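You operate a simulated robot arm through the tools that you are given. There is no shell and no other tool.

The job below is to be done with a simulated robot arm. You get a single attempt, and the scene is never put back.

Task
Take the dowel from the work bench and put it on top of the green carton there. Put the small ticket that says "D2" from the work bench on the brown swatch and the small ticket that says "P5" in the grey tub. Do these in any order. Set down upright: small ticket.

The check looks at the end state, three seconds after you hand in, the way a careful person would. Anything else that was tipped, shoved, dropped, spilled or broken makes it a failure.

Robot
A 6-joint arm with a two-finger gripper, fixed in place. Base frame: the origin is at the foot of the arm, x ahead of it, y to its left, z up; the work surface is at about z = 0. Readings come in m, rad, newtons and seconds.
With the tool pointing down near the work surface it reaches from about 0.24 to 0.62 m from the base axis. Its first joint turns from -1.152 to 1.152 rad. Payload 1.37 kg.
Tool frame: the origin (TCP) lies between the finger pads and is the grasp point; the fingertips stand 0.022 m ahead of it; z points along the fingers, y is the line along which they close. Largest opening 0.092 m; the body of the gripper starts 0.065 m behind the TCP.
Orientation is told as [roll, pitch, yaw] about the base's x, y, z axes, in that order, counted from this pose: with the fingers straight down and closing along the base's y, the tool's x points along the base's -x, its y along +y and its z along -z.

Tools
- The arm moves only by the tool step_arm. Its arguments are lists of equal length, an entry for each row: "dp": the shift along the tool's x, y, z in m, a list of three; "turn": the turn, a rotation vector about the tool's x, y, z in rad, a list of three. In form: {"dp": [[dx, dy, dz], ...], "turn": [[wx, wy, wz], ...]}. A call has 1 to 20 rows; each row shifts and turns the commanded pose from where the row before left it, along the tool's axes as they then stand. "hand" is the finger opening in m, from 0 to 0.092, set as the call begins (left out, the last holds). A row lasts 0.2 s, in which the tool goes at most 0.05 m and 0.15 rad; a call with a longer step from one row to the next is refused whole, and so is a gripper value outside its range. A pose out of reach is approached as far as the arm can. The call stops where the force on the tool passes 40 N (or 10 N more than at its start, if that is more) or the arm is blocked; 0.2 s more then pass. The fingers move at their own pace and stop on an object; they squeeze with about 26 N. The grip force told is the motor's: it shows also when the fingers shut on nothing. Time passes only in rows, and 0.2 s behind the last, so rows that do not move let the fingers close. It gives the time, the measured TCP pose, the force on the tool (base axes), the opening and the grip force at its end, in the units of the frame above (readings bear some noise), with the torque about the TCP (base axes, N m) and any sound that the robot's microphone picked up, and new pictures: "views" is both (left out), scene, wrist or none.
- Cameras (640 x 400 px; columns grow to the right, rows downward): "scene" is fixed at [0.0497, -0.4568, 0.5695]; the picture's right is [0.52, -0.85, 0.00], its down [-0.59, -0.36, -0.72] and it looks along [0.61, 0.38, -0.69] (base axes); focal length 340 px, centre (320, 200). "wrist" rides on the gripper at [0.071, 0.019, -0.102] in the tool frame; the picture's right is [-0.26, 0.97, 0.00], its down [-0.75, -0.20, -0.62] and it looks along [-0.60, -0.16, 0.78] (tool axes); focal length 280 px, centre (320, 200). There is no depth. A picture from a camera that has moved, and an enlarged one, comes with that camera's place and axes in the base frame and with its lens.
- enlarge(camera, box): a new picture of the part [left, top, right, bottom] of that camera's present view, enlarged. No time passes.
- finish_job(): hands the job in; it is judged then, once.

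Nothing tells you positions but the pictures and the camera data. Unless the task says otherwise, let go and move clear before handing in.

The tools are called after "Emit:" as name(argument=value, ...) on one line, values as JSON. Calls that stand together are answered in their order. step_arm: Moves the arm, as the interface text tells. Its arguments: {"type":"object","properties":{"dp":{"type":"array","items":{"type":"array","items":{"type":"number"}}},"turn":{"type":"array","items":{"type":"array","items":{"type":"number"}}},"hand":{"type":"number"},"views":{"type":"string","enum":["both","scene","wrist","none"]}},"required":["dp","turn"]} The other tools are called the same way: enlarge (camera, box) takes an enlarged picture of a part of a camera's view; finish_job () hands the job in.

At the start:

```text
clock: 0.0
position: [0.4004, -0.087, 0.2765]
tool_rot: [-0.002, 0.001, 0.0]
force: [-0.9, -0.5, 0.2]
torque: [-0.02, 0.03, -0.02]
finger_gap: 0.0921
gripper_force: 0.0
```

scene: 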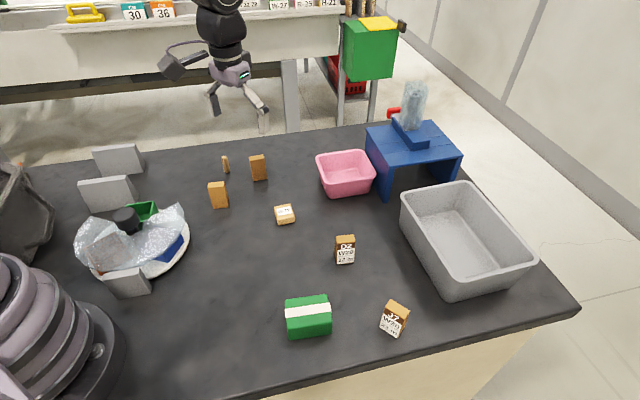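
wrist: 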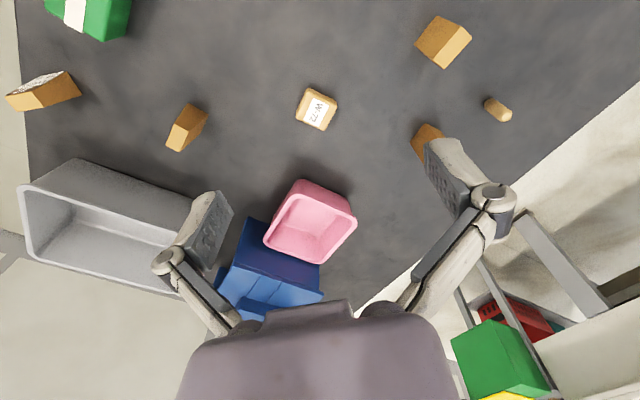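

I see a bench with a green carton, several small orange-brown tickets/blocks, a dowel, a grey tub, a pink tub and a blue stand. I'll look closer to read labels and find the brown swatch before moving.

Emit:
enlarge(camera="scene", box=[190, 130, 350, 230])

Emit:
enlarge(camera="scene", box=[270, 220, 430, 350])

Emit:
enlarge(camera="scene", box=[60, 130, 220, 310])

Emit:
enlarge(camera="wrist", box=[380, 0, 540, 160])

Emit:
enlarge(camera="scene", box=[300, 80, 480, 220])

```text
4.00 times, centred on (270, 180) of scene
camera zoom: at [0.0497, -0.4568, 0.5695], right [0.52, -0.85, 0.0], down [-0.59, -0.36, -0.72], along [0.61, 0.38, -0.69], focal length 1361 px, centre (520, 280)
```

zoom: 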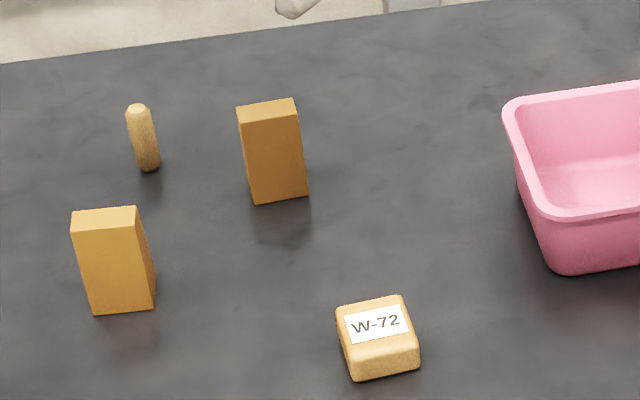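

```text
3.08 times, centred on (350, 285) of scene
camera zoom: at [0.0497, -0.4568, 0.5695], right [0.52, -0.85, 0.0], down [-0.59, -0.36, -0.72], along [0.61, 0.38, -0.69], focal length 1047 px, centre (228, -62)
```

zoom: 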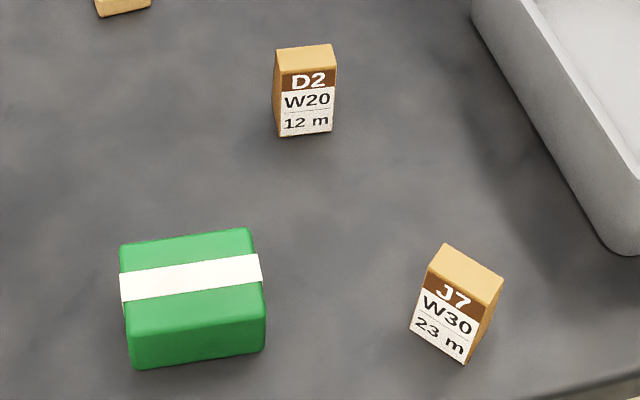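

```text
2.22 times, centred on (140, 220) of scene
camera zoom: at [0.0497, -0.4568, 0.5695], right [0.52, -0.85, 0.0], down [-0.59, -0.36, -0.72], along [0.61, 0.38, -0.69], focal length 756 px, centre (720, 156)
```

zoom: 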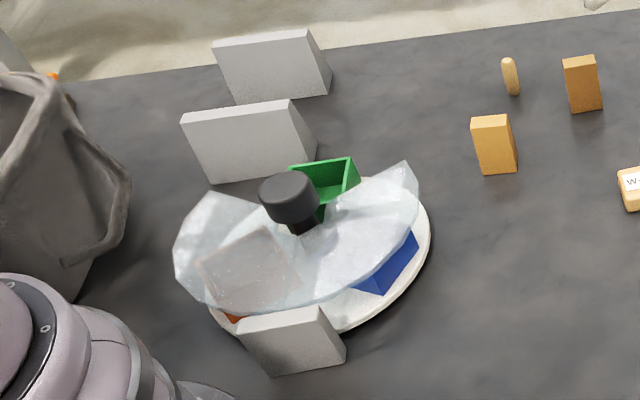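

```text
2.50 times, centred on (460, 80) of wrist
camera zoom: at [0.3297, -0.0672, 0.3783], right [0.26, 0.97, 0.0], down [0.75, -0.2, 0.62], along [0.6, -0.16, -0.78], focal length 701 px, centre (-30, 500)
```

zoom: 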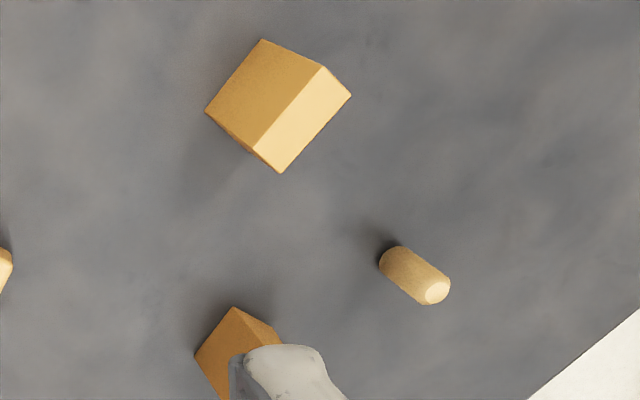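

```text
2.86 times, centred on (390, 150) of scene
camera zoom: at [0.0497, -0.4568, 0.5695], right [0.52, -0.85, 0.0], down [-0.59, -0.36, -0.72], along [0.61, 0.38, -0.69], focal length 972 px, centre (120, 343)
```

zoom: 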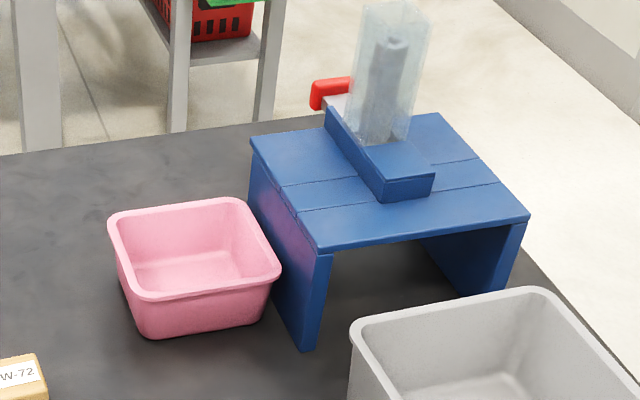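

The tickets that say D2 and J7 are visible; two plain-looking ones further back must have their labels turned away. A turntable with a clear cover and black knob stands at left, maybe hiding the brown swatch. I'll swing the wrist camera to look at it from high up.

Emit:
step_arm(dp=[[0.04, 0, -0.02], [0.04, 0, -0.02], [0, 0, 0], [0, 0, 0], [0, 0, 0], [0, 0, 0], [0, 0, 0], [0, 0, 0], [0, 0, 0], [0, 0, 0], [0, 0, 0], [0, 0, 0], [0, 0, 0]], turn=[[0, 0, 0], [0, 0, 0], [0, 0, -0.1428], [0, 0, -0.1428], [0, 0, -0.1428], [0, 0, -0.1428], [0, 0, -0.1428], [0, 0, -0.1428], [0, 0, -0.1428], [0, 0, -0.1428], [0, 0, -0.1428], [0, 0, -0.1428], [0, 0, -0.1428]])

```text
clock: 2.8
position: [0.321, -0.0891, 0.3169]
tool_rot: [0.0, 0.001, 1.573]
force: [-0.5, -0.4, 0.2]
torque: [0.03, -0.01, -0.02]
finger_gap: 0.092
gripper_force: 0.2
camera wrist: at [0.3019, -0.1583, 0.4184], right [-0.97, 0.26, 0.0], down [0.2, 0.75, 0.62], along [0.16, 0.6, -0.78], focal length 280 px, centre (320, 200)
```

scene: 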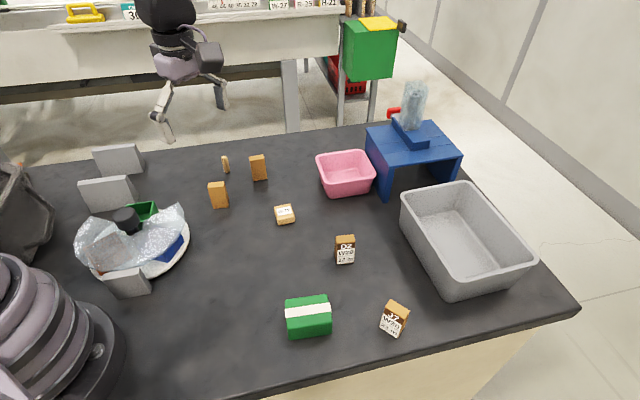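
wrist: 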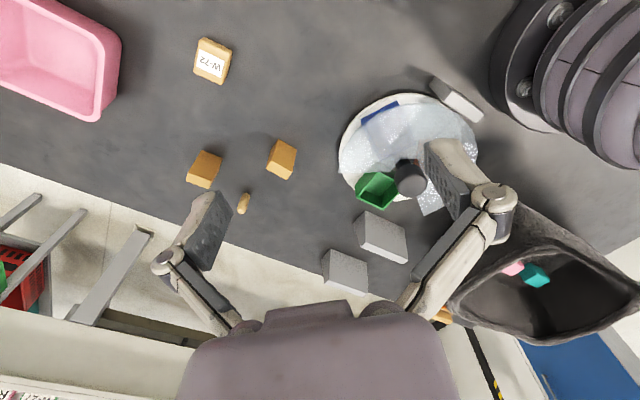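

The turntable is now in the wrist view; I'll enlarge it.

Emit:
enlarge(camera="wrist", box=[320, 60, 500, 240])

Emit:
enlarge(camera="scene", box=[60, 180, 210, 310])

Emit:
enlarge(camera="wrist", box=[170, 120, 310, 230])

```text
2.22 times, centred on (410, 150) of wrist
camera zoom: at [0.3019, -0.1583, 0.4184], right [-0.97, 0.26, 0.0], down [0.2, 0.75, 0.62], along [0.16, 0.6, -0.78], focal length 623 px, centre (120, 311)
```

zoom: 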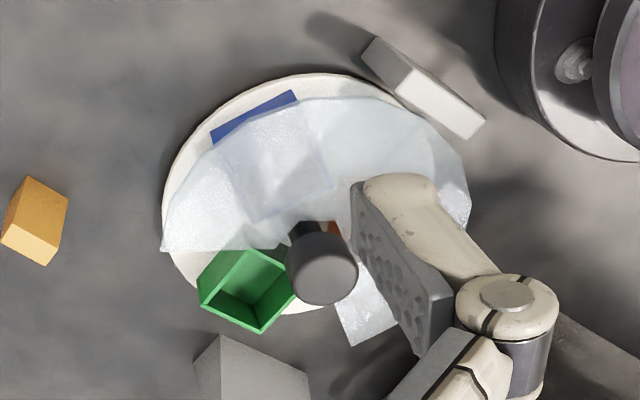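

```text
3.08 times, centred on (135, 245) of scene
camera zoom: at [0.0497, -0.4568, 0.5695], right [0.52, -0.85, 0.0], down [-0.59, -0.36, -0.72], along [0.61, 0.38, -0.69], focal length 1047 px, centre (889, 62)
```

zoom: 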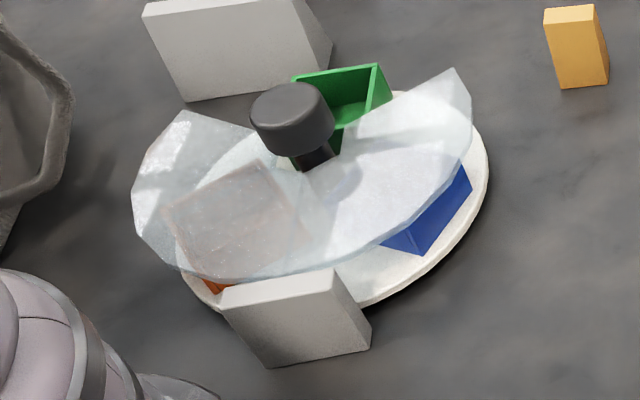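

```text
3.64 times, centred on (240, 175) of wrist
camera zoom: at [0.3019, -0.1583, 0.4184], right [-0.97, 0.26, 0.0], down [0.2, 0.75, 0.62], along [0.16, 0.6, -0.78], focal length 1020 px, centre (611, 291)
```

zoom: 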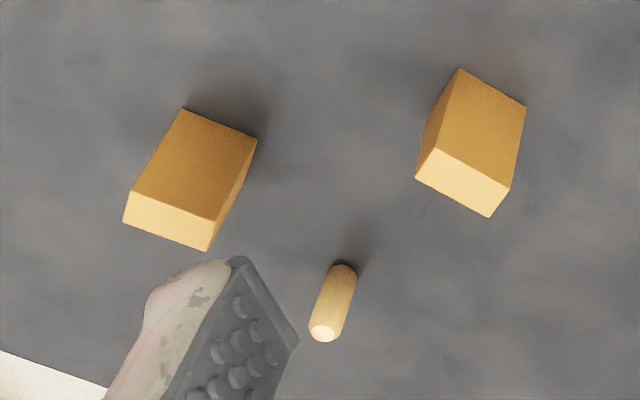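

The turntable holds green, blue and an orange/brown tray under the cover; no clear brown swatch yet. I'll check the rest of the scene for it.

Emit:
enlarge(camera="scene", box=[0, 140, 160, 300])

Emit:
enlarge(camera="scene", box=[360, 120, 560, 320])

Emit:
enlarge(camera="wrist", box=[440, 200, 640, 400])

Emit:
enlarge(camera="scene", box=[0, 0, 420, 140])

```text
2.50 times, centred on (80, 220) of scene
camera zoom: at [0.0497, -0.4568, 0.5695], right [0.52, -0.85, 0.0], down [-0.59, -0.36, -0.72], along [0.61, 0.38, -0.69], focal length 851 px, centre (920, 150)
```

zoom: 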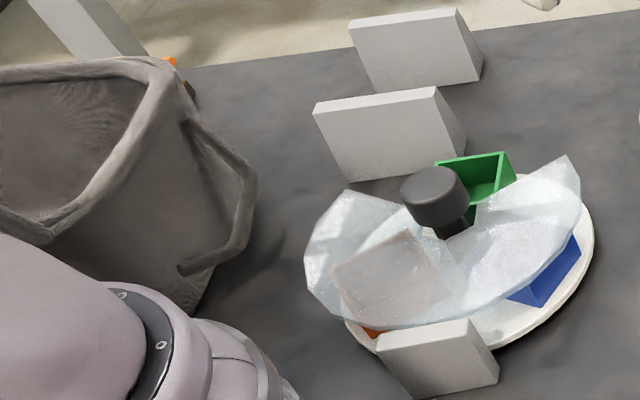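

```text
2.00 times, centred on (460, 220) of scene
camera zoom: at [0.0497, -0.4568, 0.5695], right [0.52, -0.85, 0.0], down [-0.59, -0.36, -0.72], along [0.61, 0.38, -0.69], focal length 681 px, centre (40, 160)
```

zoom: 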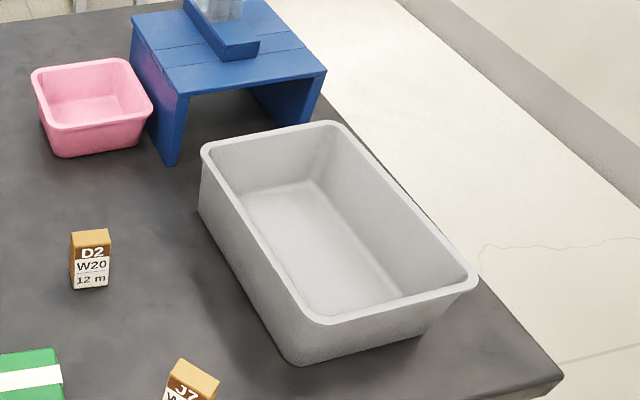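

```text
2.00 times, centred on (540, 300) of wrist
camera zoom: at [0.3019, -0.1583, 0.4184], right [-0.97, 0.26, 0.0], down [0.2, 0.75, 0.62], along [0.16, 0.6, -0.78], focal length 561 px, centre (-120, 0)
```

zoom: 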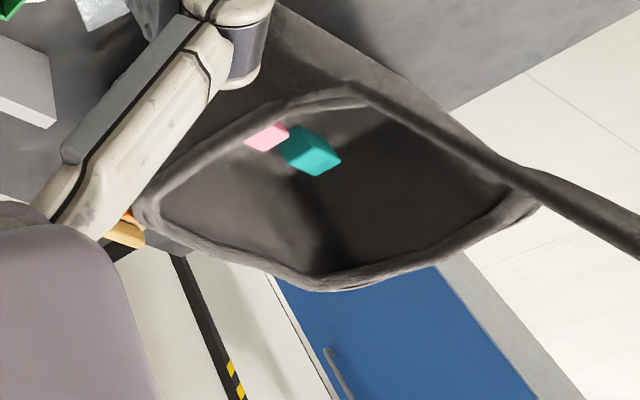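

```text
1.52 times, centred on (210, 70) of scene
camera zoom: at [0.0497, -0.4568, 0.5695], right [0.52, -0.85, 0.0], down [-0.59, -0.36, -0.72], along [0.61, 0.38, -0.69], focal length 518 px, centre (488, 398)
```

zoom: 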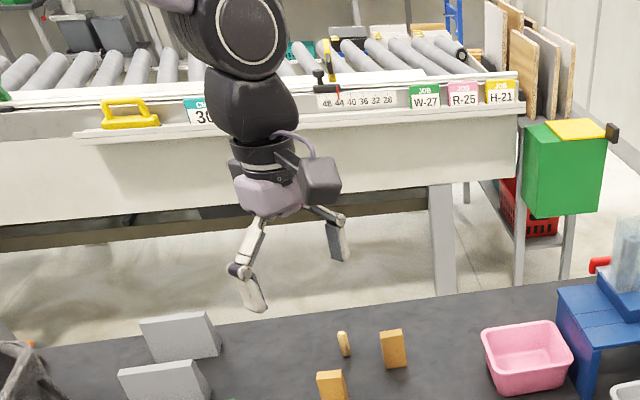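

There's something orange/wooden behind the dark bag at far left. I'll move the camera further left to look at that corner and the turntable.

Emit:
step_arm(dp=[[-0.05, 0, -0.01], [-0.05, 0, -0.01], [-0.04, 0, 0]], turn=[[0, 0, 0], [0, 0, 0], [0, 0, 0]], views="wrist")

```text
refused: row 1 steps farther than a row can; nothing moved
```

Just over the step limit, so I'll use smaller rows for the same move toward the left corner.

Emit:
step_arm(dp=[[-0.04, 0, -0.01], [-0.04, 0, -0.01], [-0.04, 0, 0], [-0.02, 0, 0]], turn=[[0, 0, 0], [0, 0, 0], [0, 0, 0], [0, 0, 0]], views="wrist")

```text
clock: 3.8
position: [0.3199, 0.055, 0.336]
tool_rot: [0.001, 0.0, 1.571]
force: [0.9, 0.6, 0.1]
torque: [0.01, 0.02, 0.0]
finger_gap: 0.0919
gripper_force: 0.0
camera wrist: at [0.3005, -0.0151, 0.4382], right [-0.96, 0.26, 0.0], down [0.2, 0.75, 0.63], along [0.16, 0.6, -0.78], focal length 280 px, centre (320, 200)
```

wrist: 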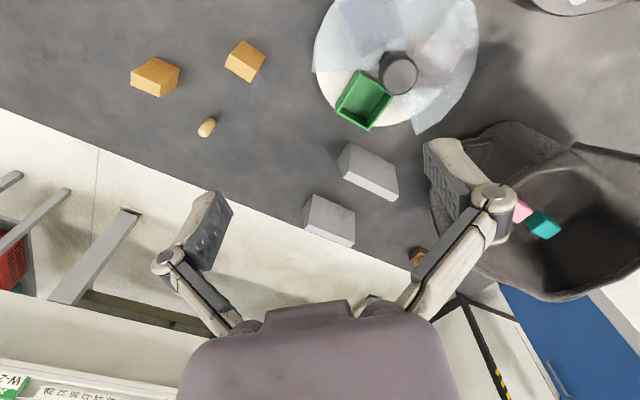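

Emit:
enlarge(camera="wrist", box=[300, 0, 500, 140])

Emit:
enlarge(camera="wrist", box=[380, 180, 480, 280])

```text
2.86 times, centred on (400, 70) of wrist
camera zoom: at [0.3005, -0.0151, 0.4382], right [-0.96, 0.26, 0.0], down [0.2, 0.75, 0.63], along [0.16, 0.6, -0.78], focal length 801 px, centre (91, 571)
```

zoom: 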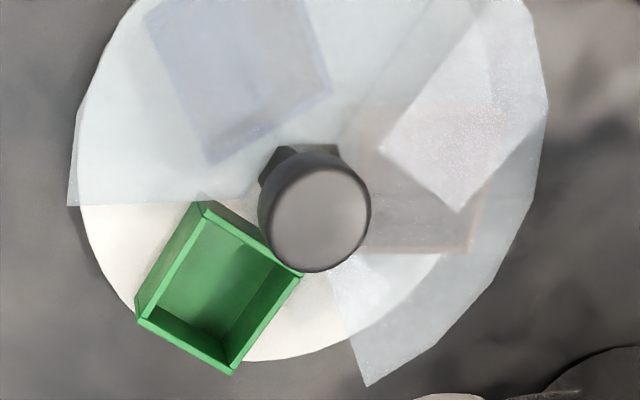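

```text
4.00 times, centred on (430, 230) of wrist
camera zoom: at [0.3005, -0.0151, 0.4382], right [-0.96, 0.26, 0.0], down [0.2, 0.75, 0.63], along [0.16, 0.6, -0.78], focal length 1122 px, centre (-120, 80)
```

zoom: 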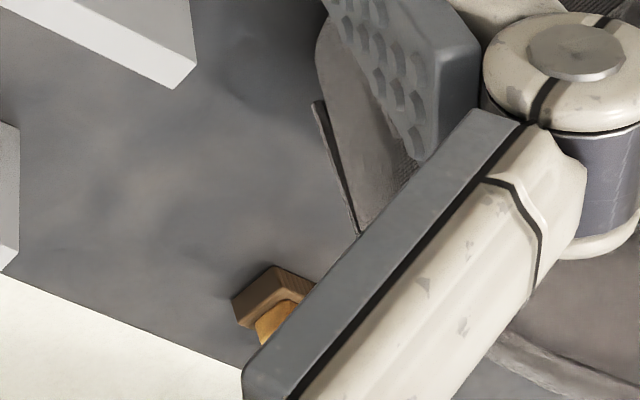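

A small brown thing sits in the far corner behind the bag, probably out of reach. I'll carry on with the survey: move out left-ahead and swing the camera round so it looks back at the unlabeled tickets from behind.

Emit:
step_arm(dp=[[-0.038, -0.026, 0], [-0.038, -0.026, 0], [-0.038, -0.026, 0], [-0.038, -0.026, 0], [-0.038, -0.026, 0], [0, 0, 0], [0, 0, 0], [0, 0, 0], [0, 0, 0], [0, 0, 0], [0, 0, 0], [0, 0, 0], [0, 0, 0], [0, 0, 0], [0, 0, 0], [0, 0, 0]], turn=[[0, 0, 0], [0, 0, 0], [0, 0, 0], [0, 0, 0], [0, 0, 0], [0, 0, 0.1428], [0, 0, 0.1428], [0, 0, 0.1428], [0, 0, 0.1428], [0, 0, 0.1428], [0, 0, 0.1428], [0, 0, 0.1428], [0, 0, 0.1428], [0, 0, 0.1428], [0, 0, 0.1428], [0, 0, 0.1428]], views="wrist")

Emit:
step_arm(dp=[[0, 0, 0], [0, 0, 0], [0, 0, 0], [0, 0, 0], [0, 0, 0], [0, 0, 0], [0, 0, 0], [0, 0, 0], [0, 0, 0], [0, 0, 0], [0, 0, 0]], turn=[[0, 0, 0.1428], [0, 0, 0.1428], [0, 0, 0.1428], [0, 0, 0.1428], [0, 0, 0.1428], [0, 0, 0.1428], [0, 0, 0.1428], [0, 0, 0.1428], [0, 0, 0.1428], [0, 0, 0.1428], [0, 0, 0.1428]], views="wrist")

```text
clock: 7.2
position: [0.4522, 0.2433, 0.3371]
tool_rot: [0.0, -0.001, -0.002]
force: [0.7, 0.6, -0.5]
torque: [-0.01, 0.01, -0.02]
finger_gap: 0.0919
gripper_force: 0.0
camera wrist: at [0.3805, 0.264, 0.4387], right [0.26, 0.96, 0.0], down [0.75, -0.21, 0.63], along [0.6, -0.17, -0.78], focal length 280 px, centre (320, 200)
```

wrist: 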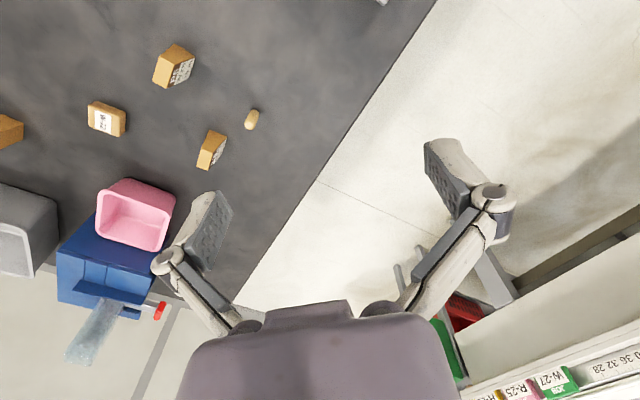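

```text
clock: 9.6
position: [0.4496, 0.2421, 0.3369]
tool_rot: [0.0, -0.001, -1.573]
force: [0.2, 0.5, -0.2]
torque: [-0.01, -0.03, -0.05]
finger_gap: 0.0919
gripper_force: 0.0
camera wrist: at [0.47, 0.3142, 0.438], right [0.96, -0.26, 0.0], down [-0.21, -0.75, 0.62], along [-0.16, -0.6, -0.78], focal length 280 px, centre (320, 200)
```

wrist: 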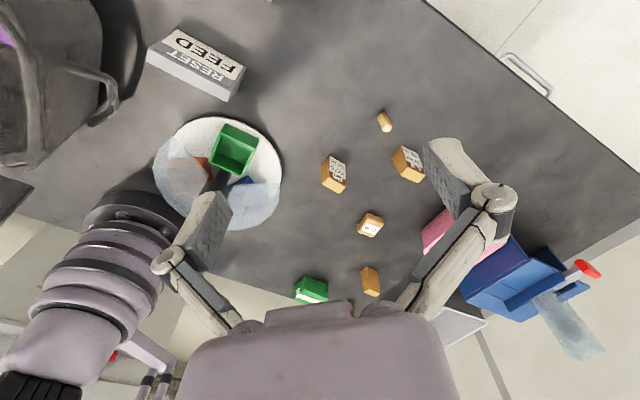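

Now I can see the label sides of the back tickets and writing on the grey blocks. Enlarging.

Emit:
enlarge(camera="wrist", box=[130, 10, 280, 110])

Emit:
enlarge(camera="wrist", box=[310, 100, 440, 200])

Emit:
enlarge(camera="wrist", box=[140, 100, 300, 240])

Emit:
enlarge(camera="wrist", box=[460, 220, 620, 370])

```text
4.00 times, centred on (205, 60) of wrist
camera zoom: at [0.47, 0.3142, 0.438], right [0.96, -0.26, 0.0], down [-0.21, -0.75, 0.62], along [-0.16, -0.6, -0.78], focal length 1122 px, centre (780, 760)
```

zoom: 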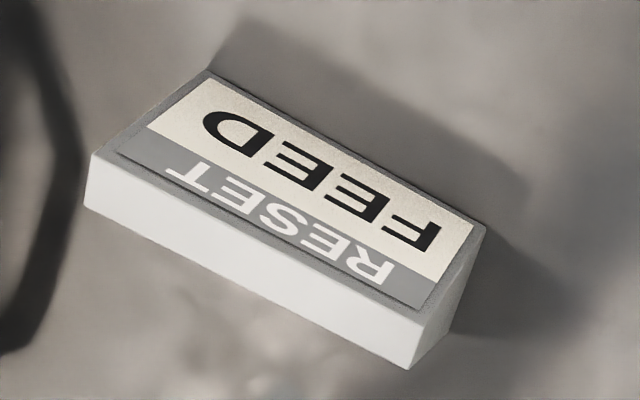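

```text
4.00 times, centred on (375, 150) of wrist
camera zoom: at [0.47, 0.3142, 0.438], right [0.96, -0.26, 0.0], down [-0.21, -0.75, 0.62], along [-0.16, -0.6, -0.78], focal length 1122 px, centre (100, 400)
```

zoom: 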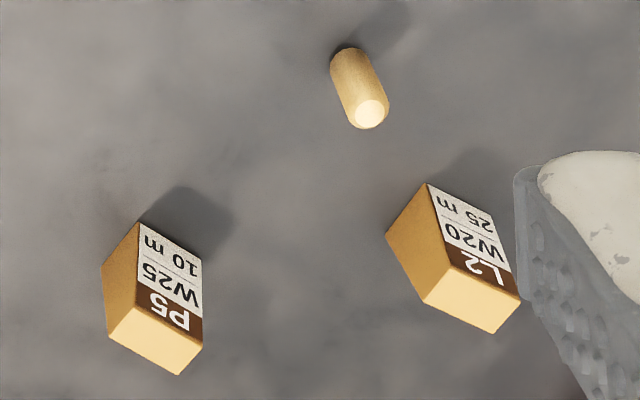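

```text
2.86 times, centred on (220, 170) of wrist
camera zoom: at [0.47, 0.3142, 0.438], right [0.96, -0.26, 0.0], down [-0.21, -0.75, 0.62], along [-0.16, -0.6, -0.78], focal length 801 px, centre (606, 286)
```

zoom: 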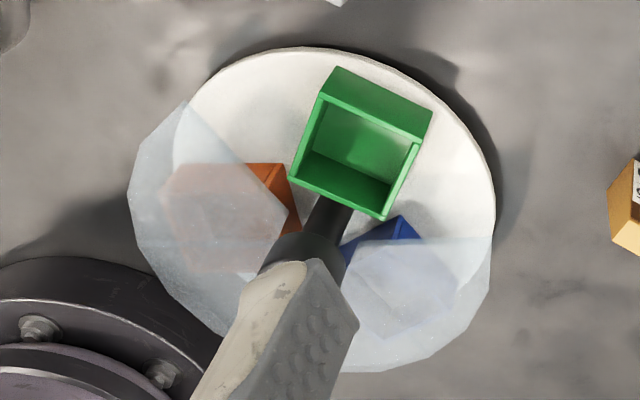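

```text
2.67 times, centred on (540, 295) of wrist
camera zoom: at [0.47, 0.3142, 0.438], right [0.96, -0.26, 0.0], down [-0.21, -0.75, 0.62], along [-0.16, -0.6, -0.78], focal length 748 px, centre (-267, -53)
```

zoom: 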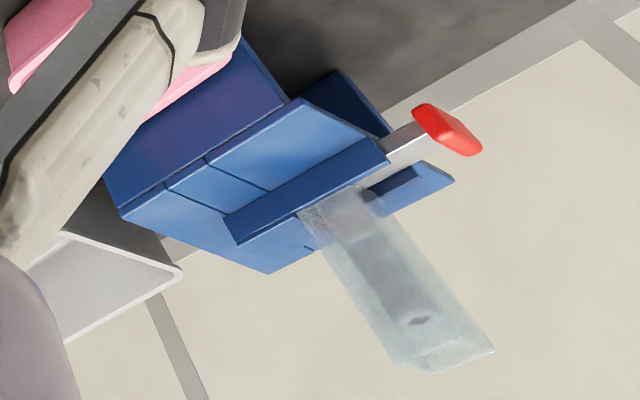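

P5 is the ticket at about (0.41, 0.04) and L2 the one at (0.54, 0.03). I still haven't found a brown swatch; next I'll look at the brown thing in the far-left corner.

Emit:
step_arm(dp=[[0, 0, 0], [0, 0, 0], [0, 0, 0], [0, 0, 0], [0, 0, 0], [0, 0, 0], [0, 0, 0], [0, 0, 0], [0, 0, 0], [0, 0, 0], [0, 0, 0], [0, 0, 0], [0, 0, 0], [0, 0, 0], [0, 0, 0], [0, 0, 0]], turn=[[0, 0, -0.147], [0, 0, -0.147], [0, 0, -0.147], [0, 0, -0.147], [0, 0, -0.147], [0, 0, -0.147], [0, 0, -0.147], [0, 0, -0.147], [0, 0, -0.147], [0, 0, -0.147], [0, 0, -0.147], [0, 0, -0.147], [0, 0, -0.147], [0, 0, -0.147], [0, 0, -0.147], [0, 0, -0.147]], views="none")

Emit:
step_arm(dp=[[0, 0, 0], [0, 0, 0], [0, 0, 0], [0, 0, 0], [0, 0, 0], [0, 0, 0], [0, 0, 0], [0, 0, 0], [0, 0, 0]], turn=[[0, 0, -0.147], [0, 0, -0.147], [0, 0, -0.147], [0, 0, -0.147], [0, 0, -0.147], [0, 0, -0.147], [0, 0, -0.147], [0, 0, -0.147], [0, 0, -0.147]], views="wrist")

```text
clock: 13.0
position: [0.451, 0.2431, 0.3371]
tool_rot: [0.0, 0.001, 0.785]
force: [0.1, -0.4, -0.9]
torque: [0.01, 0.01, 0.0]
finger_gap: 0.0919
gripper_force: 0.0
```

```text
clock: 15.0
position: [0.4505, 0.2425, 0.3373]
tool_rot: [0.0, -0.001, 2.107]
force: [0.4, -0.3, -0.3]
torque: [0.0, 0.01, 0.03]
finger_gap: 0.0923
gripper_force: 0.1
camera wrist: at [0.4706, 0.1733, 0.438], right [-0.96, -0.27, 0.0], down [-0.21, 0.75, 0.62], along [-0.17, 0.6, -0.78], focal length 280 px, centre (320, 200)
```

wrist: 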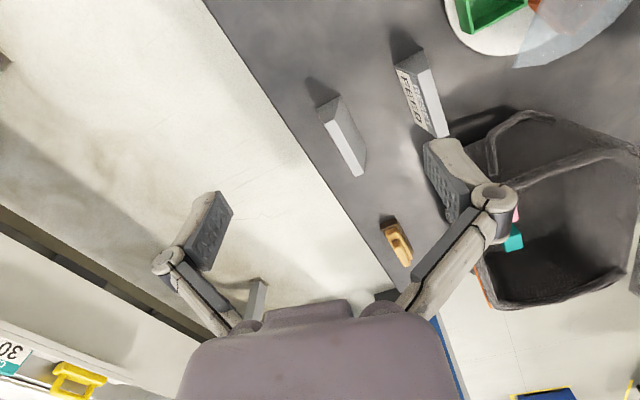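

Emit:
enlarge(camera="wrist", box=[350, 180, 450, 280])

Emit:
enlarge(camera="wrist", box=[300, 40, 480, 180])

Emit:
enlarge(camera="wrist", box=[440, 100, 640, 320])

```text
4.00 times, centred on (400, 230) of wrist
camera zoom: at [0.4706, 0.1733, 0.438], right [-0.96, -0.27, 0.0], down [-0.21, 0.75, 0.62], along [-0.17, 0.6, -0.78], focal length 1122 px, centre (0, 80)
```

zoom: 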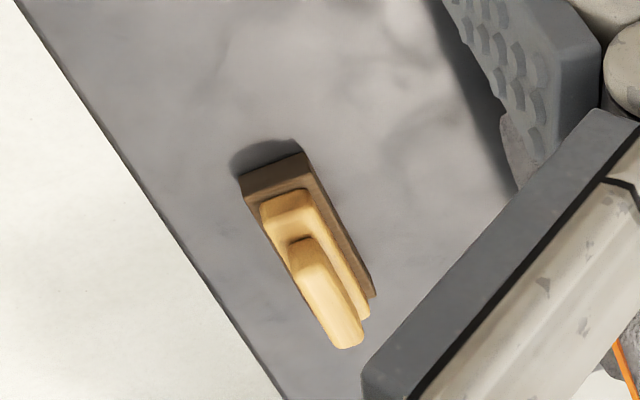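

```text
2.86 times, centred on (390, 110) of wrist
camera zoom: at [0.4706, 0.1733, 0.438], right [-0.96, -0.27, 0.0], down [-0.21, 0.75, 0.62], along [-0.17, 0.6, -0.78], focal length 801 px, centre (120, 457)
```

zoom: 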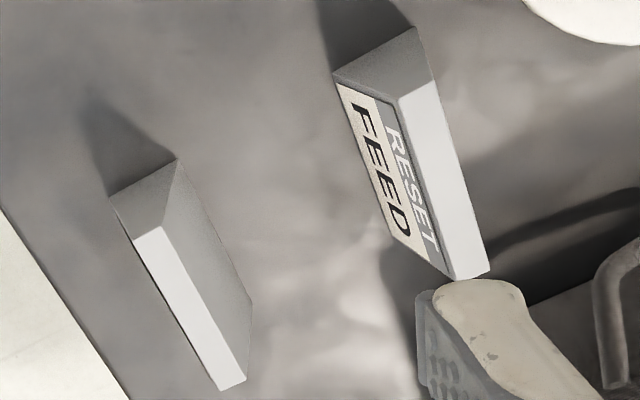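

```text
1.82 times, centred on (540, 210) of wrist
camera zoom: at [0.4706, 0.1733, 0.438], right [-0.96, -0.27, 0.0], down [-0.21, 0.75, 0.62], along [-0.17, 0.6, -0.78], focal length 510 px, centre (-80, 182)
```

zoom: 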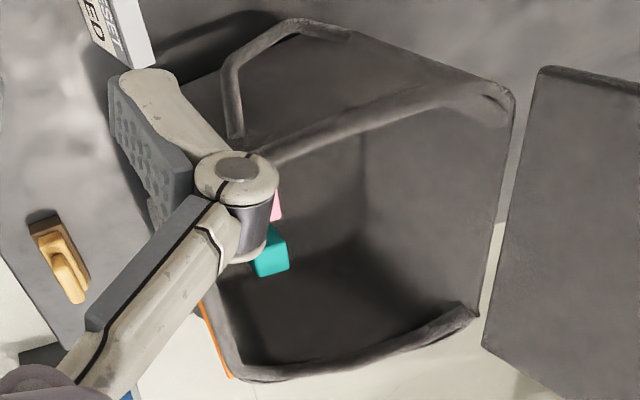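

That's a brush, not the swatch. I'll go over to the right side and look around and under the stand and the grey tub.

Emit:
step_arm(dp=[[0, 0, 0], [0, 0, 0], [0, 0, 0], [0, 0, 0], [0, 0, 0], [0, 0, 0], [0, 0, 0], [0, 0, 0], [0, 0, 0], [0, 0, 0], [0, 0, 0], [0, 0, 0], [0, 0, 0], [0, 0, 0], [0, 0, 0]], turn=[[0, 0, 0.1405], [0, 0, 0.1405], [0, 0, 0.1405], [0, 0, 0.1405], [0, 0, 0.1405], [0, 0, 0.1405], [0, 0, 0.1405], [0, 0, 0.1405], [0, 0, 0.1405], [0, 0, 0.1405], [0, 0, 0.1405], [0, 0, 0.1405], [0, 0, 0.1405], [0, 0, 0.1405], [0, 0, 0.1405]], views="none")

Emit:
step_arm(dp=[[0.005, -0.045, 0], [0.005, -0.045, 0], [0.005, -0.045, 0], [0.005, -0.045, 0], [0.005, -0.045, 0], [0.005, -0.045, 0], [0.005, -0.045, 0], [0.005, -0.045, 0], [0.005, -0.045, 0], [0.005, -0.045, 0]], turn=[[0, 0, 0], [0, 0, 0], [0, 0, 0], [0, 0, 0], [0, 0, 0], [0, 0, 0], [0, 0, 0], [0, 0, 0], [0, 0, 0], [0, 0, 0]], views="both")

```text
clock: 18.2
position: [0.4503, 0.2424, 0.3372]
tool_rot: [0.0, 0.0, -0.006]
force: [0.0, 0.0, 0.0]
torque: [0.0, 0.0, -0.02]
finger_gap: 0.0921
gripper_force: 0.0
```

```text
clock: 20.4
position: [0.3966, -0.2077, 0.3371]
tool_rot: [0.0, -0.001, -0.005]
force: [-0.6, 0.1, -0.1]
torque: [0.07, 0.03, 0.0]
finger_gap: 0.0919
gripper_force: 0.1
camera wrist: at [0.327, -0.187, 0.439], right [0.27, 0.96, 0.0], down [0.75, -0.21, 0.62], along [0.6, -0.17, -0.78], focal length 280 px, centre (320, 200)
```

scene: 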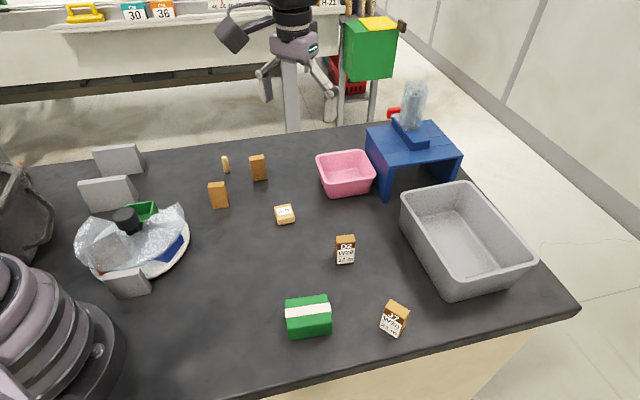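
wrist: 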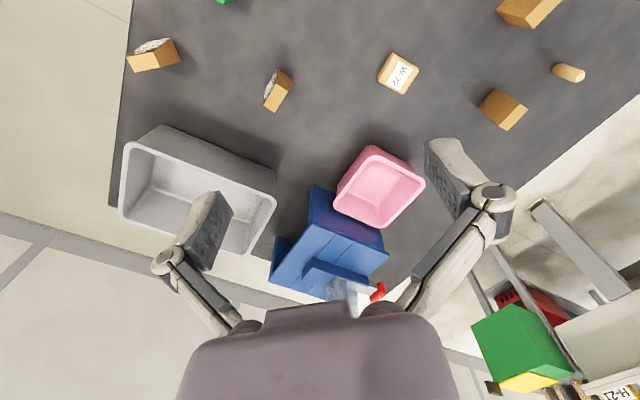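

Nothing behind the tub. Now I'll tilt the tool outward so the camera looks nearly level, under the blue stand.

Emit:
step_arm(dp=[[0.02, 0, 0], [0.02, 0, 0], [0, 0, 0], [0, 0, 0], [0, 0, 0], [0, 0, 0], [0, 0, 0], [0, 0, 0], [0.026, 0, 0.031], [0.026, 0, 0.031], [0.026, 0, 0.031], [0.013, 0, 0.015]], turn=[[0, 0, 0.117], [0, 0, 0.117], [0, 0, 0.117], [0, -0.14, 0], [0, -0.14, 0], [0, -0.14, 0], [0, -0.14, 0], [0, -0.14, 0], [0, 0, 0], [0, 0, 0], [0, 0, 0], [0, 0, 0]], views="wrist")

```text
clock: 23.0
position: [0.3521, -0.1973, 0.1974]
tool_rot: [0.028, -0.628, -0.358]
force: [0.2, 0.1, 0.2]
torque: [0.04, 0.0, -0.03]
finger_gap: 0.0921
gripper_force: 0.1
out of reach, approached as far as the arm can: row 8
camera wrist: at [0.2469, -0.1411, 0.2372], right [0.52, 0.84, 0.18], down [0.15, -0.29, 0.94], along [0.84, -0.46, -0.28], focal length 280 px, centre (320, 200)
```

wrist: 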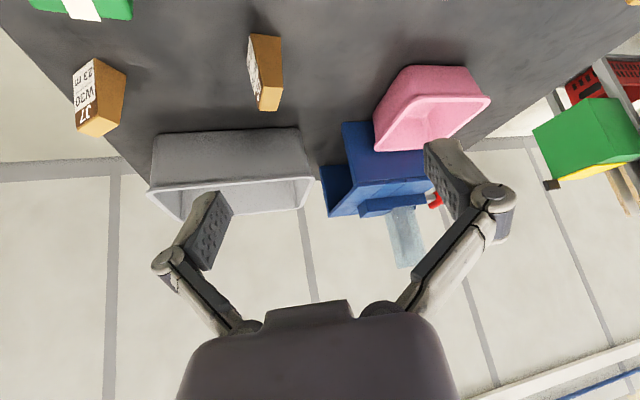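

Emit:
enlarge(camera="wrist", box=[300, 60, 500, 220])

Emit:
enlarge(camera="wrist", box=[130, 100, 330, 240])

```text
2.50 times, centred on (400, 140) of wrist
camera zoom: at [0.2469, -0.1411, 0.2372], right [0.52, 0.84, 0.18], down [0.15, -0.29, 0.94], along [0.84, -0.46, -0.28], focal length 701 px, centre (120, 350)
```

zoom: 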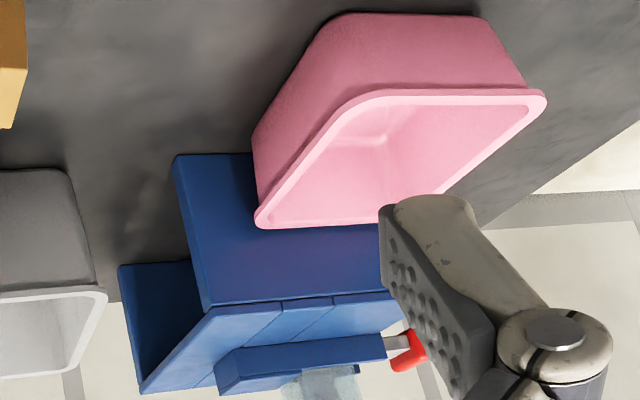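

```text
2.86 times, centred on (230, 170) of wrist
camera zoom: at [0.2469, -0.1411, 0.2372], right [0.52, 0.84, 0.18], down [0.15, -0.29, 0.94], along [0.84, -0.46, -0.28], focal length 801 px, centre (577, 286)
```

zoom: 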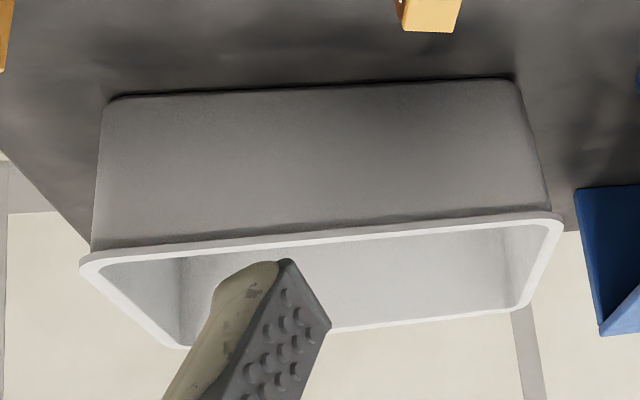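

Emit:
enlarge(camera="scene", box=[365, 140, 465, 205])

Emit:
enlarge(camera="scene", box=[380, 70, 450, 150])

Emit:
enlarge(camera="scene", box=[60, 230, 160, 310])

Emit:
enlarge(camera="scene", box=[200, 290, 340, 400])

```text
6.15 times, centred on (415, 172) of scene
camera zoom: at [0.0497, -0.4568, 0.5695], right [0.52, -0.85, 0.0], down [-0.59, -0.36, -0.72], along [0.61, 0.38, -0.69], focal length 2094 px, centre (-265, 369)
```

zoom: 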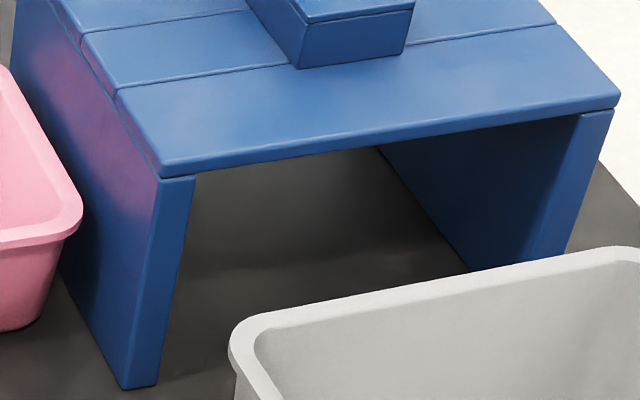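

```text
5.00 times, centred on (415, 110) of scene
camera zoom: at [0.0497, -0.4568, 0.5695], right [0.52, -0.85, 0.0], down [-0.59, -0.36, -0.72], along [0.61, 0.38, -0.69], focal length 1701 px, centre (-155, 650)
```

zoom: 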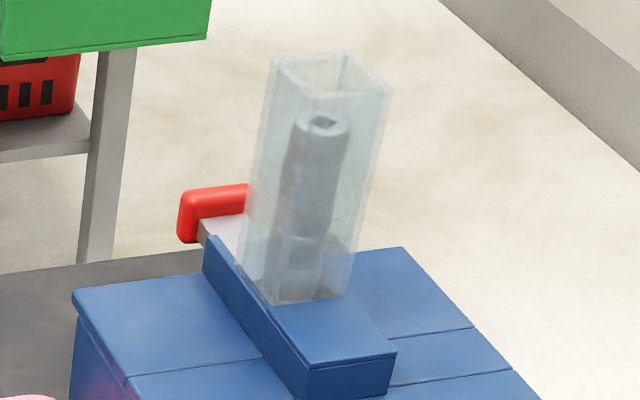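

```text
5.00 times, centred on (110, 270) of scene
camera zoom: at [0.0497, -0.4568, 0.5695], right [0.52, -0.85, 0.0], down [-0.59, -0.36, -0.72], along [0.61, 0.38, -0.69], focal length 1701 px, centre (1370, -150)
```

zoom: 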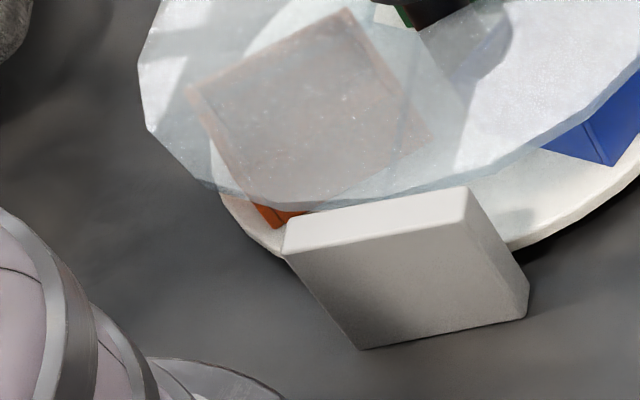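

```text
3.64 times, centred on (270, 345) of scene
camera zoom: at [0.0497, -0.4568, 0.5695], right [0.52, -0.85, 0.0], down [-0.59, -0.36, -0.72], along [0.61, 0.38, -0.69], focal length 1237 px, centre (502, -327)
```

zoom: 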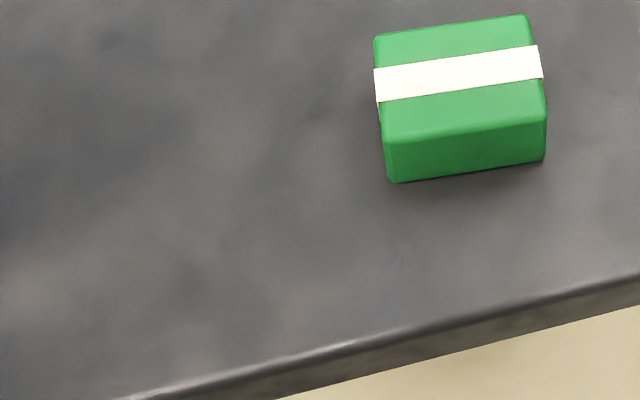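

Nothing under the stand. The remaining hidden place is under the carousel's clear cover, where one compartment looks brownish. I'll level the tool and take a close look at it from the open side.

Emit:
step_arm(dp=[[-0.0235, 0, -0.0324], [-0.0235, 0, -0.0324], [-0.0235, 0, -0.0324], [0, 0, 0], [0, 0, 0], [0, 0, 0], [0, 0, 0], [0, 0, 0]], turn=[[0, 0, 0], [0, 0, 0], [0, 0, 0], [0, 0.1256, 0], [0, 0.1256, 0], [0, 0.1256, 0], [0, 0.1256, 0], [0, 0.1256, 0]], views="none")

```text
clock: 24.8
position: [0.3532, -0.1956, 0.3171]
tool_rot: [0.032, -0.068, -0.333]
force: [0.8, -0.3, 0.2]
torque: [0.0, -0.03, 0.0]
finger_gap: 0.092
gripper_force: 0.0
out of reach, approached as far as the arm can: row 4
```

Emit:
step_arm(dp=[[0, 0, 0], [0, 0, 0]], turn=[[0, 0.072, 0], [0, 0, 0]], views="none")

```text
clock: 25.4
position: [0.3539, -0.1943, 0.3173]
tool_rot: [0.032, -0.001, -0.33]
force: [0.3, -0.3, -0.4]
torque: [-0.07, -0.01, -0.01]
finger_gap: 0.0922
gripper_force: 0.0
```

Emit:
step_arm(dp=[[0, 0, 0], [0, 0, 0], [0, 0, 0], [0, 0, 0], [0, 0, 0], [0, 0, 0], [0, 0, 0], [0, 0, 0], [0, 0, 0], [0, 0, 0]], turn=[[0.03, -0.0104, 0], [0, 0, 0.138], [0, 0, 0.138], [0, 0, 0.138], [0, 0, 0.138], [0, 0, 0.138], [0, 0, 0.138], [0, 0, 0.138], [0, 0, 0.138], [0, 0, 0.138]], views="none")

Emit:
step_arm(dp=[[0.041, -0.005, 0.003], [0.041, -0.005, 0.003], [0.041, -0.005, 0.003], [0.041, -0.005, 0.003], [0.041, -0.005, 0.003], [0.041, -0.005, 0.003], [0.041, -0.005, 0.003], [0.041, -0.005, 0.003], [0.041, -0.005, 0.003], [0.041, -0.005, 0.003]], turn=[[0, 0, 0], [0, 0, 0], [0, 0, 0], [0, 0, 0], [0, 0, 0], [0, 0, 0], [0, 0, 0], [0, 0, 0], [0, 0, 0], [0, 0, 0]], views="wrist")

```text
clock: 27.6
position: [0.3532, -0.1931, 0.3164]
tool_rot: [0.011, -0.002, -1.573]
force: [-0.6, 0.0, 0.4]
torque: [0.01, -0.01, -0.01]
finger_gap: 0.0923
gripper_force: 0.2
```

```text
clock: 29.8
position: [0.3069, 0.2165, 0.2853]
tool_rot: [0.012, 0.0, -1.572]
force: [0.3, -0.6, 0.5]
torque: [-0.02, 0.0, 0.0]
finger_gap: 0.092
gripper_force: 0.1
camera wrist: at [0.3244, 0.2884, 0.3882], right [0.96, -0.26, 0.01], down [-0.21, -0.75, 0.62], along [-0.16, -0.6, -0.78], focal length 280 px, centre (320, 200)
```

wrist: 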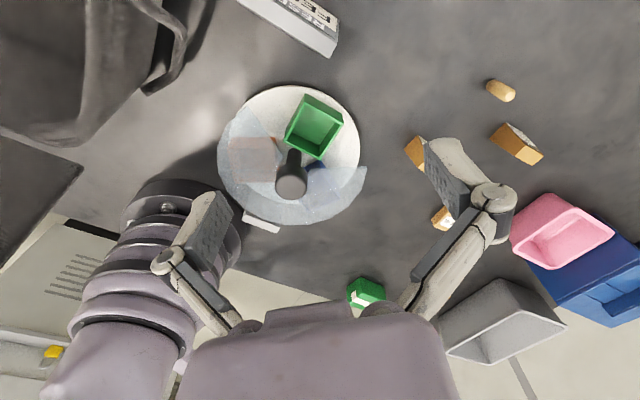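

Emit:
enlarge(camera="wrist", box=[200, 70, 380, 240])

Emit:
enlarge(camera="wrist", box=[0, 80, 200, 280])

```text
2.35 times, centred on (290, 155) of wrist
camera zoom: at [0.3244, 0.2884, 0.3882], right [0.96, -0.26, 0.01], down [-0.21, -0.75, 0.62], along [-0.16, -0.6, -0.78], focal length 660 px, centre (391, 306)
```

zoom: 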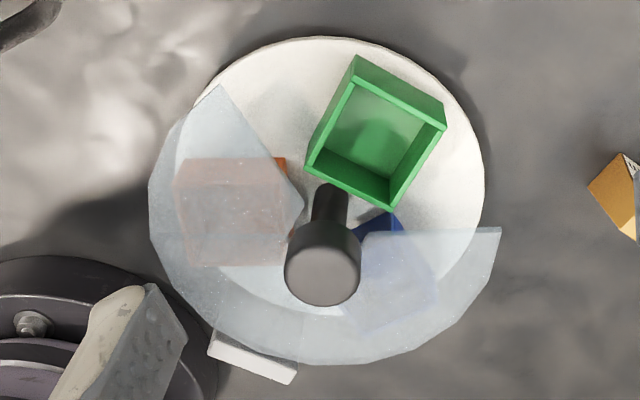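

```text
2.00 times, centred on (100, 180) of wrist
camera zoom: at [0.3244, 0.2884, 0.3882], right [0.96, -0.26, 0.01], down [-0.21, -0.75, 0.62], along [-0.16, -0.6, -0.78], focal length 561 px, centre (760, 240)
```

zoom: 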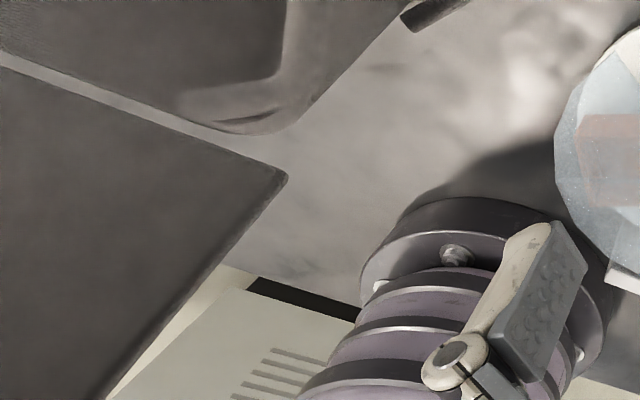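

Emit:
enlarge(camera="wrist", box=[220, 110, 300, 190])

Emit:
enlarge(camera="wrist", box=[270, 80, 370, 230])

Emit:
enlarge(camera="scene", box=[75, 190, 195, 290])

Emit:
enlarge(camera="wrist", box=[440, 150, 640, 370])

```text
5.00 times, centred on (260, 150) of wrist
camera zoom: at [0.3244, 0.2884, 0.3882], right [0.96, -0.26, 0.01], down [-0.21, -0.75, 0.62], along [-0.16, -0.6, -0.78], focal length 1402 px, centre (620, 450)
```

zoom: 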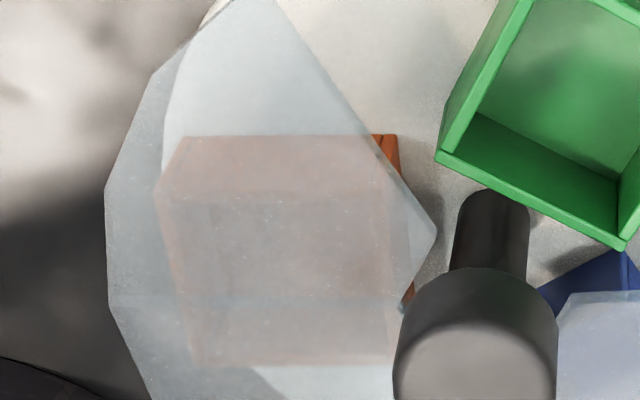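

```text
2.67 times, centred on (320, 155) of wrist
camera zoom: at [0.3244, 0.2884, 0.3882], right [0.96, -0.26, 0.01], down [-0.21, -0.75, 0.62], along [-0.16, -0.6, -0.78], focal length 748 px, centre (320, 320)
```

zoom: 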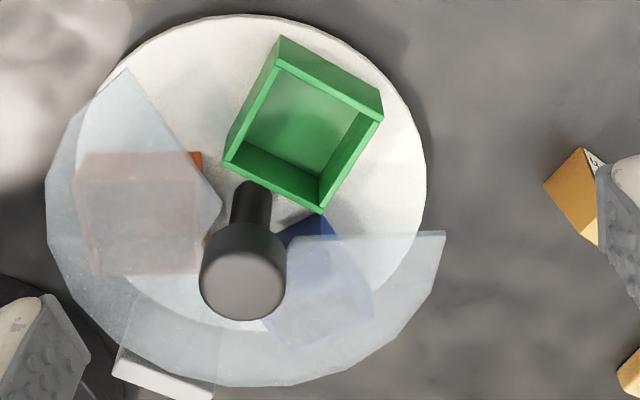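

```text
4.00 times, centred on (135, 240) of scene
camera zoom: at [0.0497, -0.4568, 0.5695], right [0.52, -0.85, 0.0], down [-0.59, -0.36, -0.72], along [0.61, 0.38, -0.69], focal length 1361 px, centre (1060, 40)
```

zoom: 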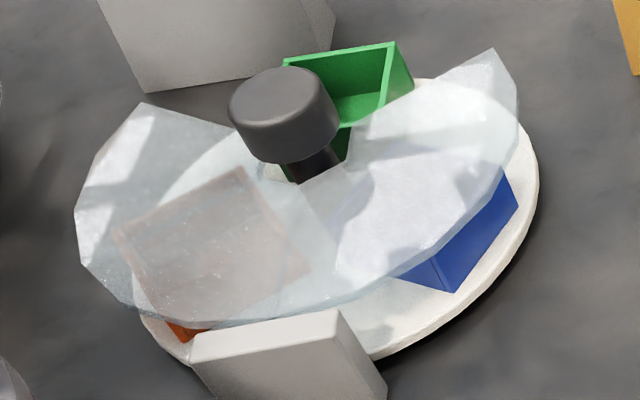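

```text
1.82 times, centred on (540, 260) of wrist
camera zoom: at [0.3244, 0.2884, 0.3882], right [0.96, -0.26, 0.01], down [-0.21, -0.75, 0.62], along [-0.16, -0.6, -0.78], focal length 510 px, centre (-80, 91)
```

zoom: 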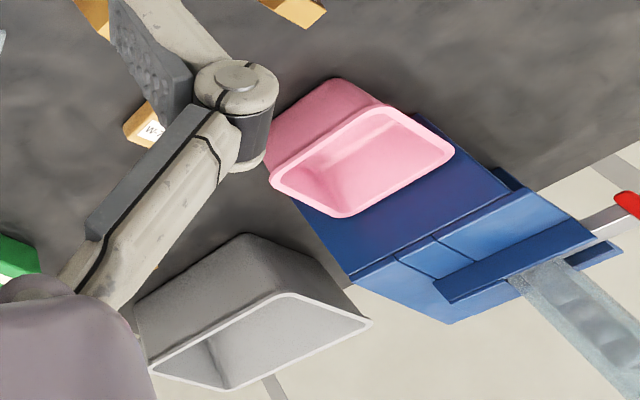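

No swatch anywhere in the open; inside the covered orange compartment the floor looks brown-grey rather than orange, so I take the brown swatch to lie in there, reached by turning the carousel's knob (at about (0.237, 0.095, 0.097)) until that tray is in the open window. First I rotate the gripper so it has range to turn the knob clockwise.

Emit:
step_arm(dp=[[0, 0, 0], [0, 0, 0], [0, 0, 0], [0, 0, 0], [0, 0, 0], [0, 0, 0], [0, 0, 0], [0, 0, 0], [0, 0, 0], [0, 0, 0], [0, 0, 0], [0, 0, 0], [0, 0, 0], [0, 0, 0], [0, 0, 0], [0, 0, 0], [0, 0, 0], [0, 0, 0], [0, 0, 0], [0, 0, 0]], turn=[[0, -0.012, -0.148], [0, 0, -0.15], [0, 0, -0.15], [0, 0, -0.15], [0, 0, -0.15], [0, 0, -0.15], [0, 0, -0.15], [0, 0, -0.15], [0, 0, -0.15], [0, 0, -0.15], [0, 0, -0.15], [0, 0, -0.15], [0, 0, -0.15], [0, 0, -0.15], [0, 0, -0.15], [0, 0, -0.15], [0, 0, -0.15], [0, 0, -0.15], [0, 0, -0.15], [0, 0, -0.15]], views="wrist")

```text
clock: 34.0
position: [0.3054, 0.2147, 0.2856]
tool_rot: [-0.013, 0.01, 1.428]
force: [-0.6, 0.3, -0.3]
torque: [0.0, 0.06, -0.02]
finger_gap: 0.092
gripper_force: 0.2
camera wrist: at [0.2748, 0.1503, 0.3883], right [-0.92, 0.4, -0.02], down [0.3, 0.72, 0.62], along [0.26, 0.56, -0.78], focal length 280 px, centre (320, 200)
```

wrist: 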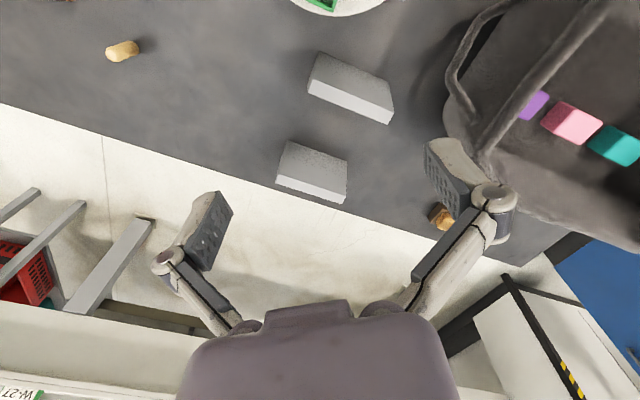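

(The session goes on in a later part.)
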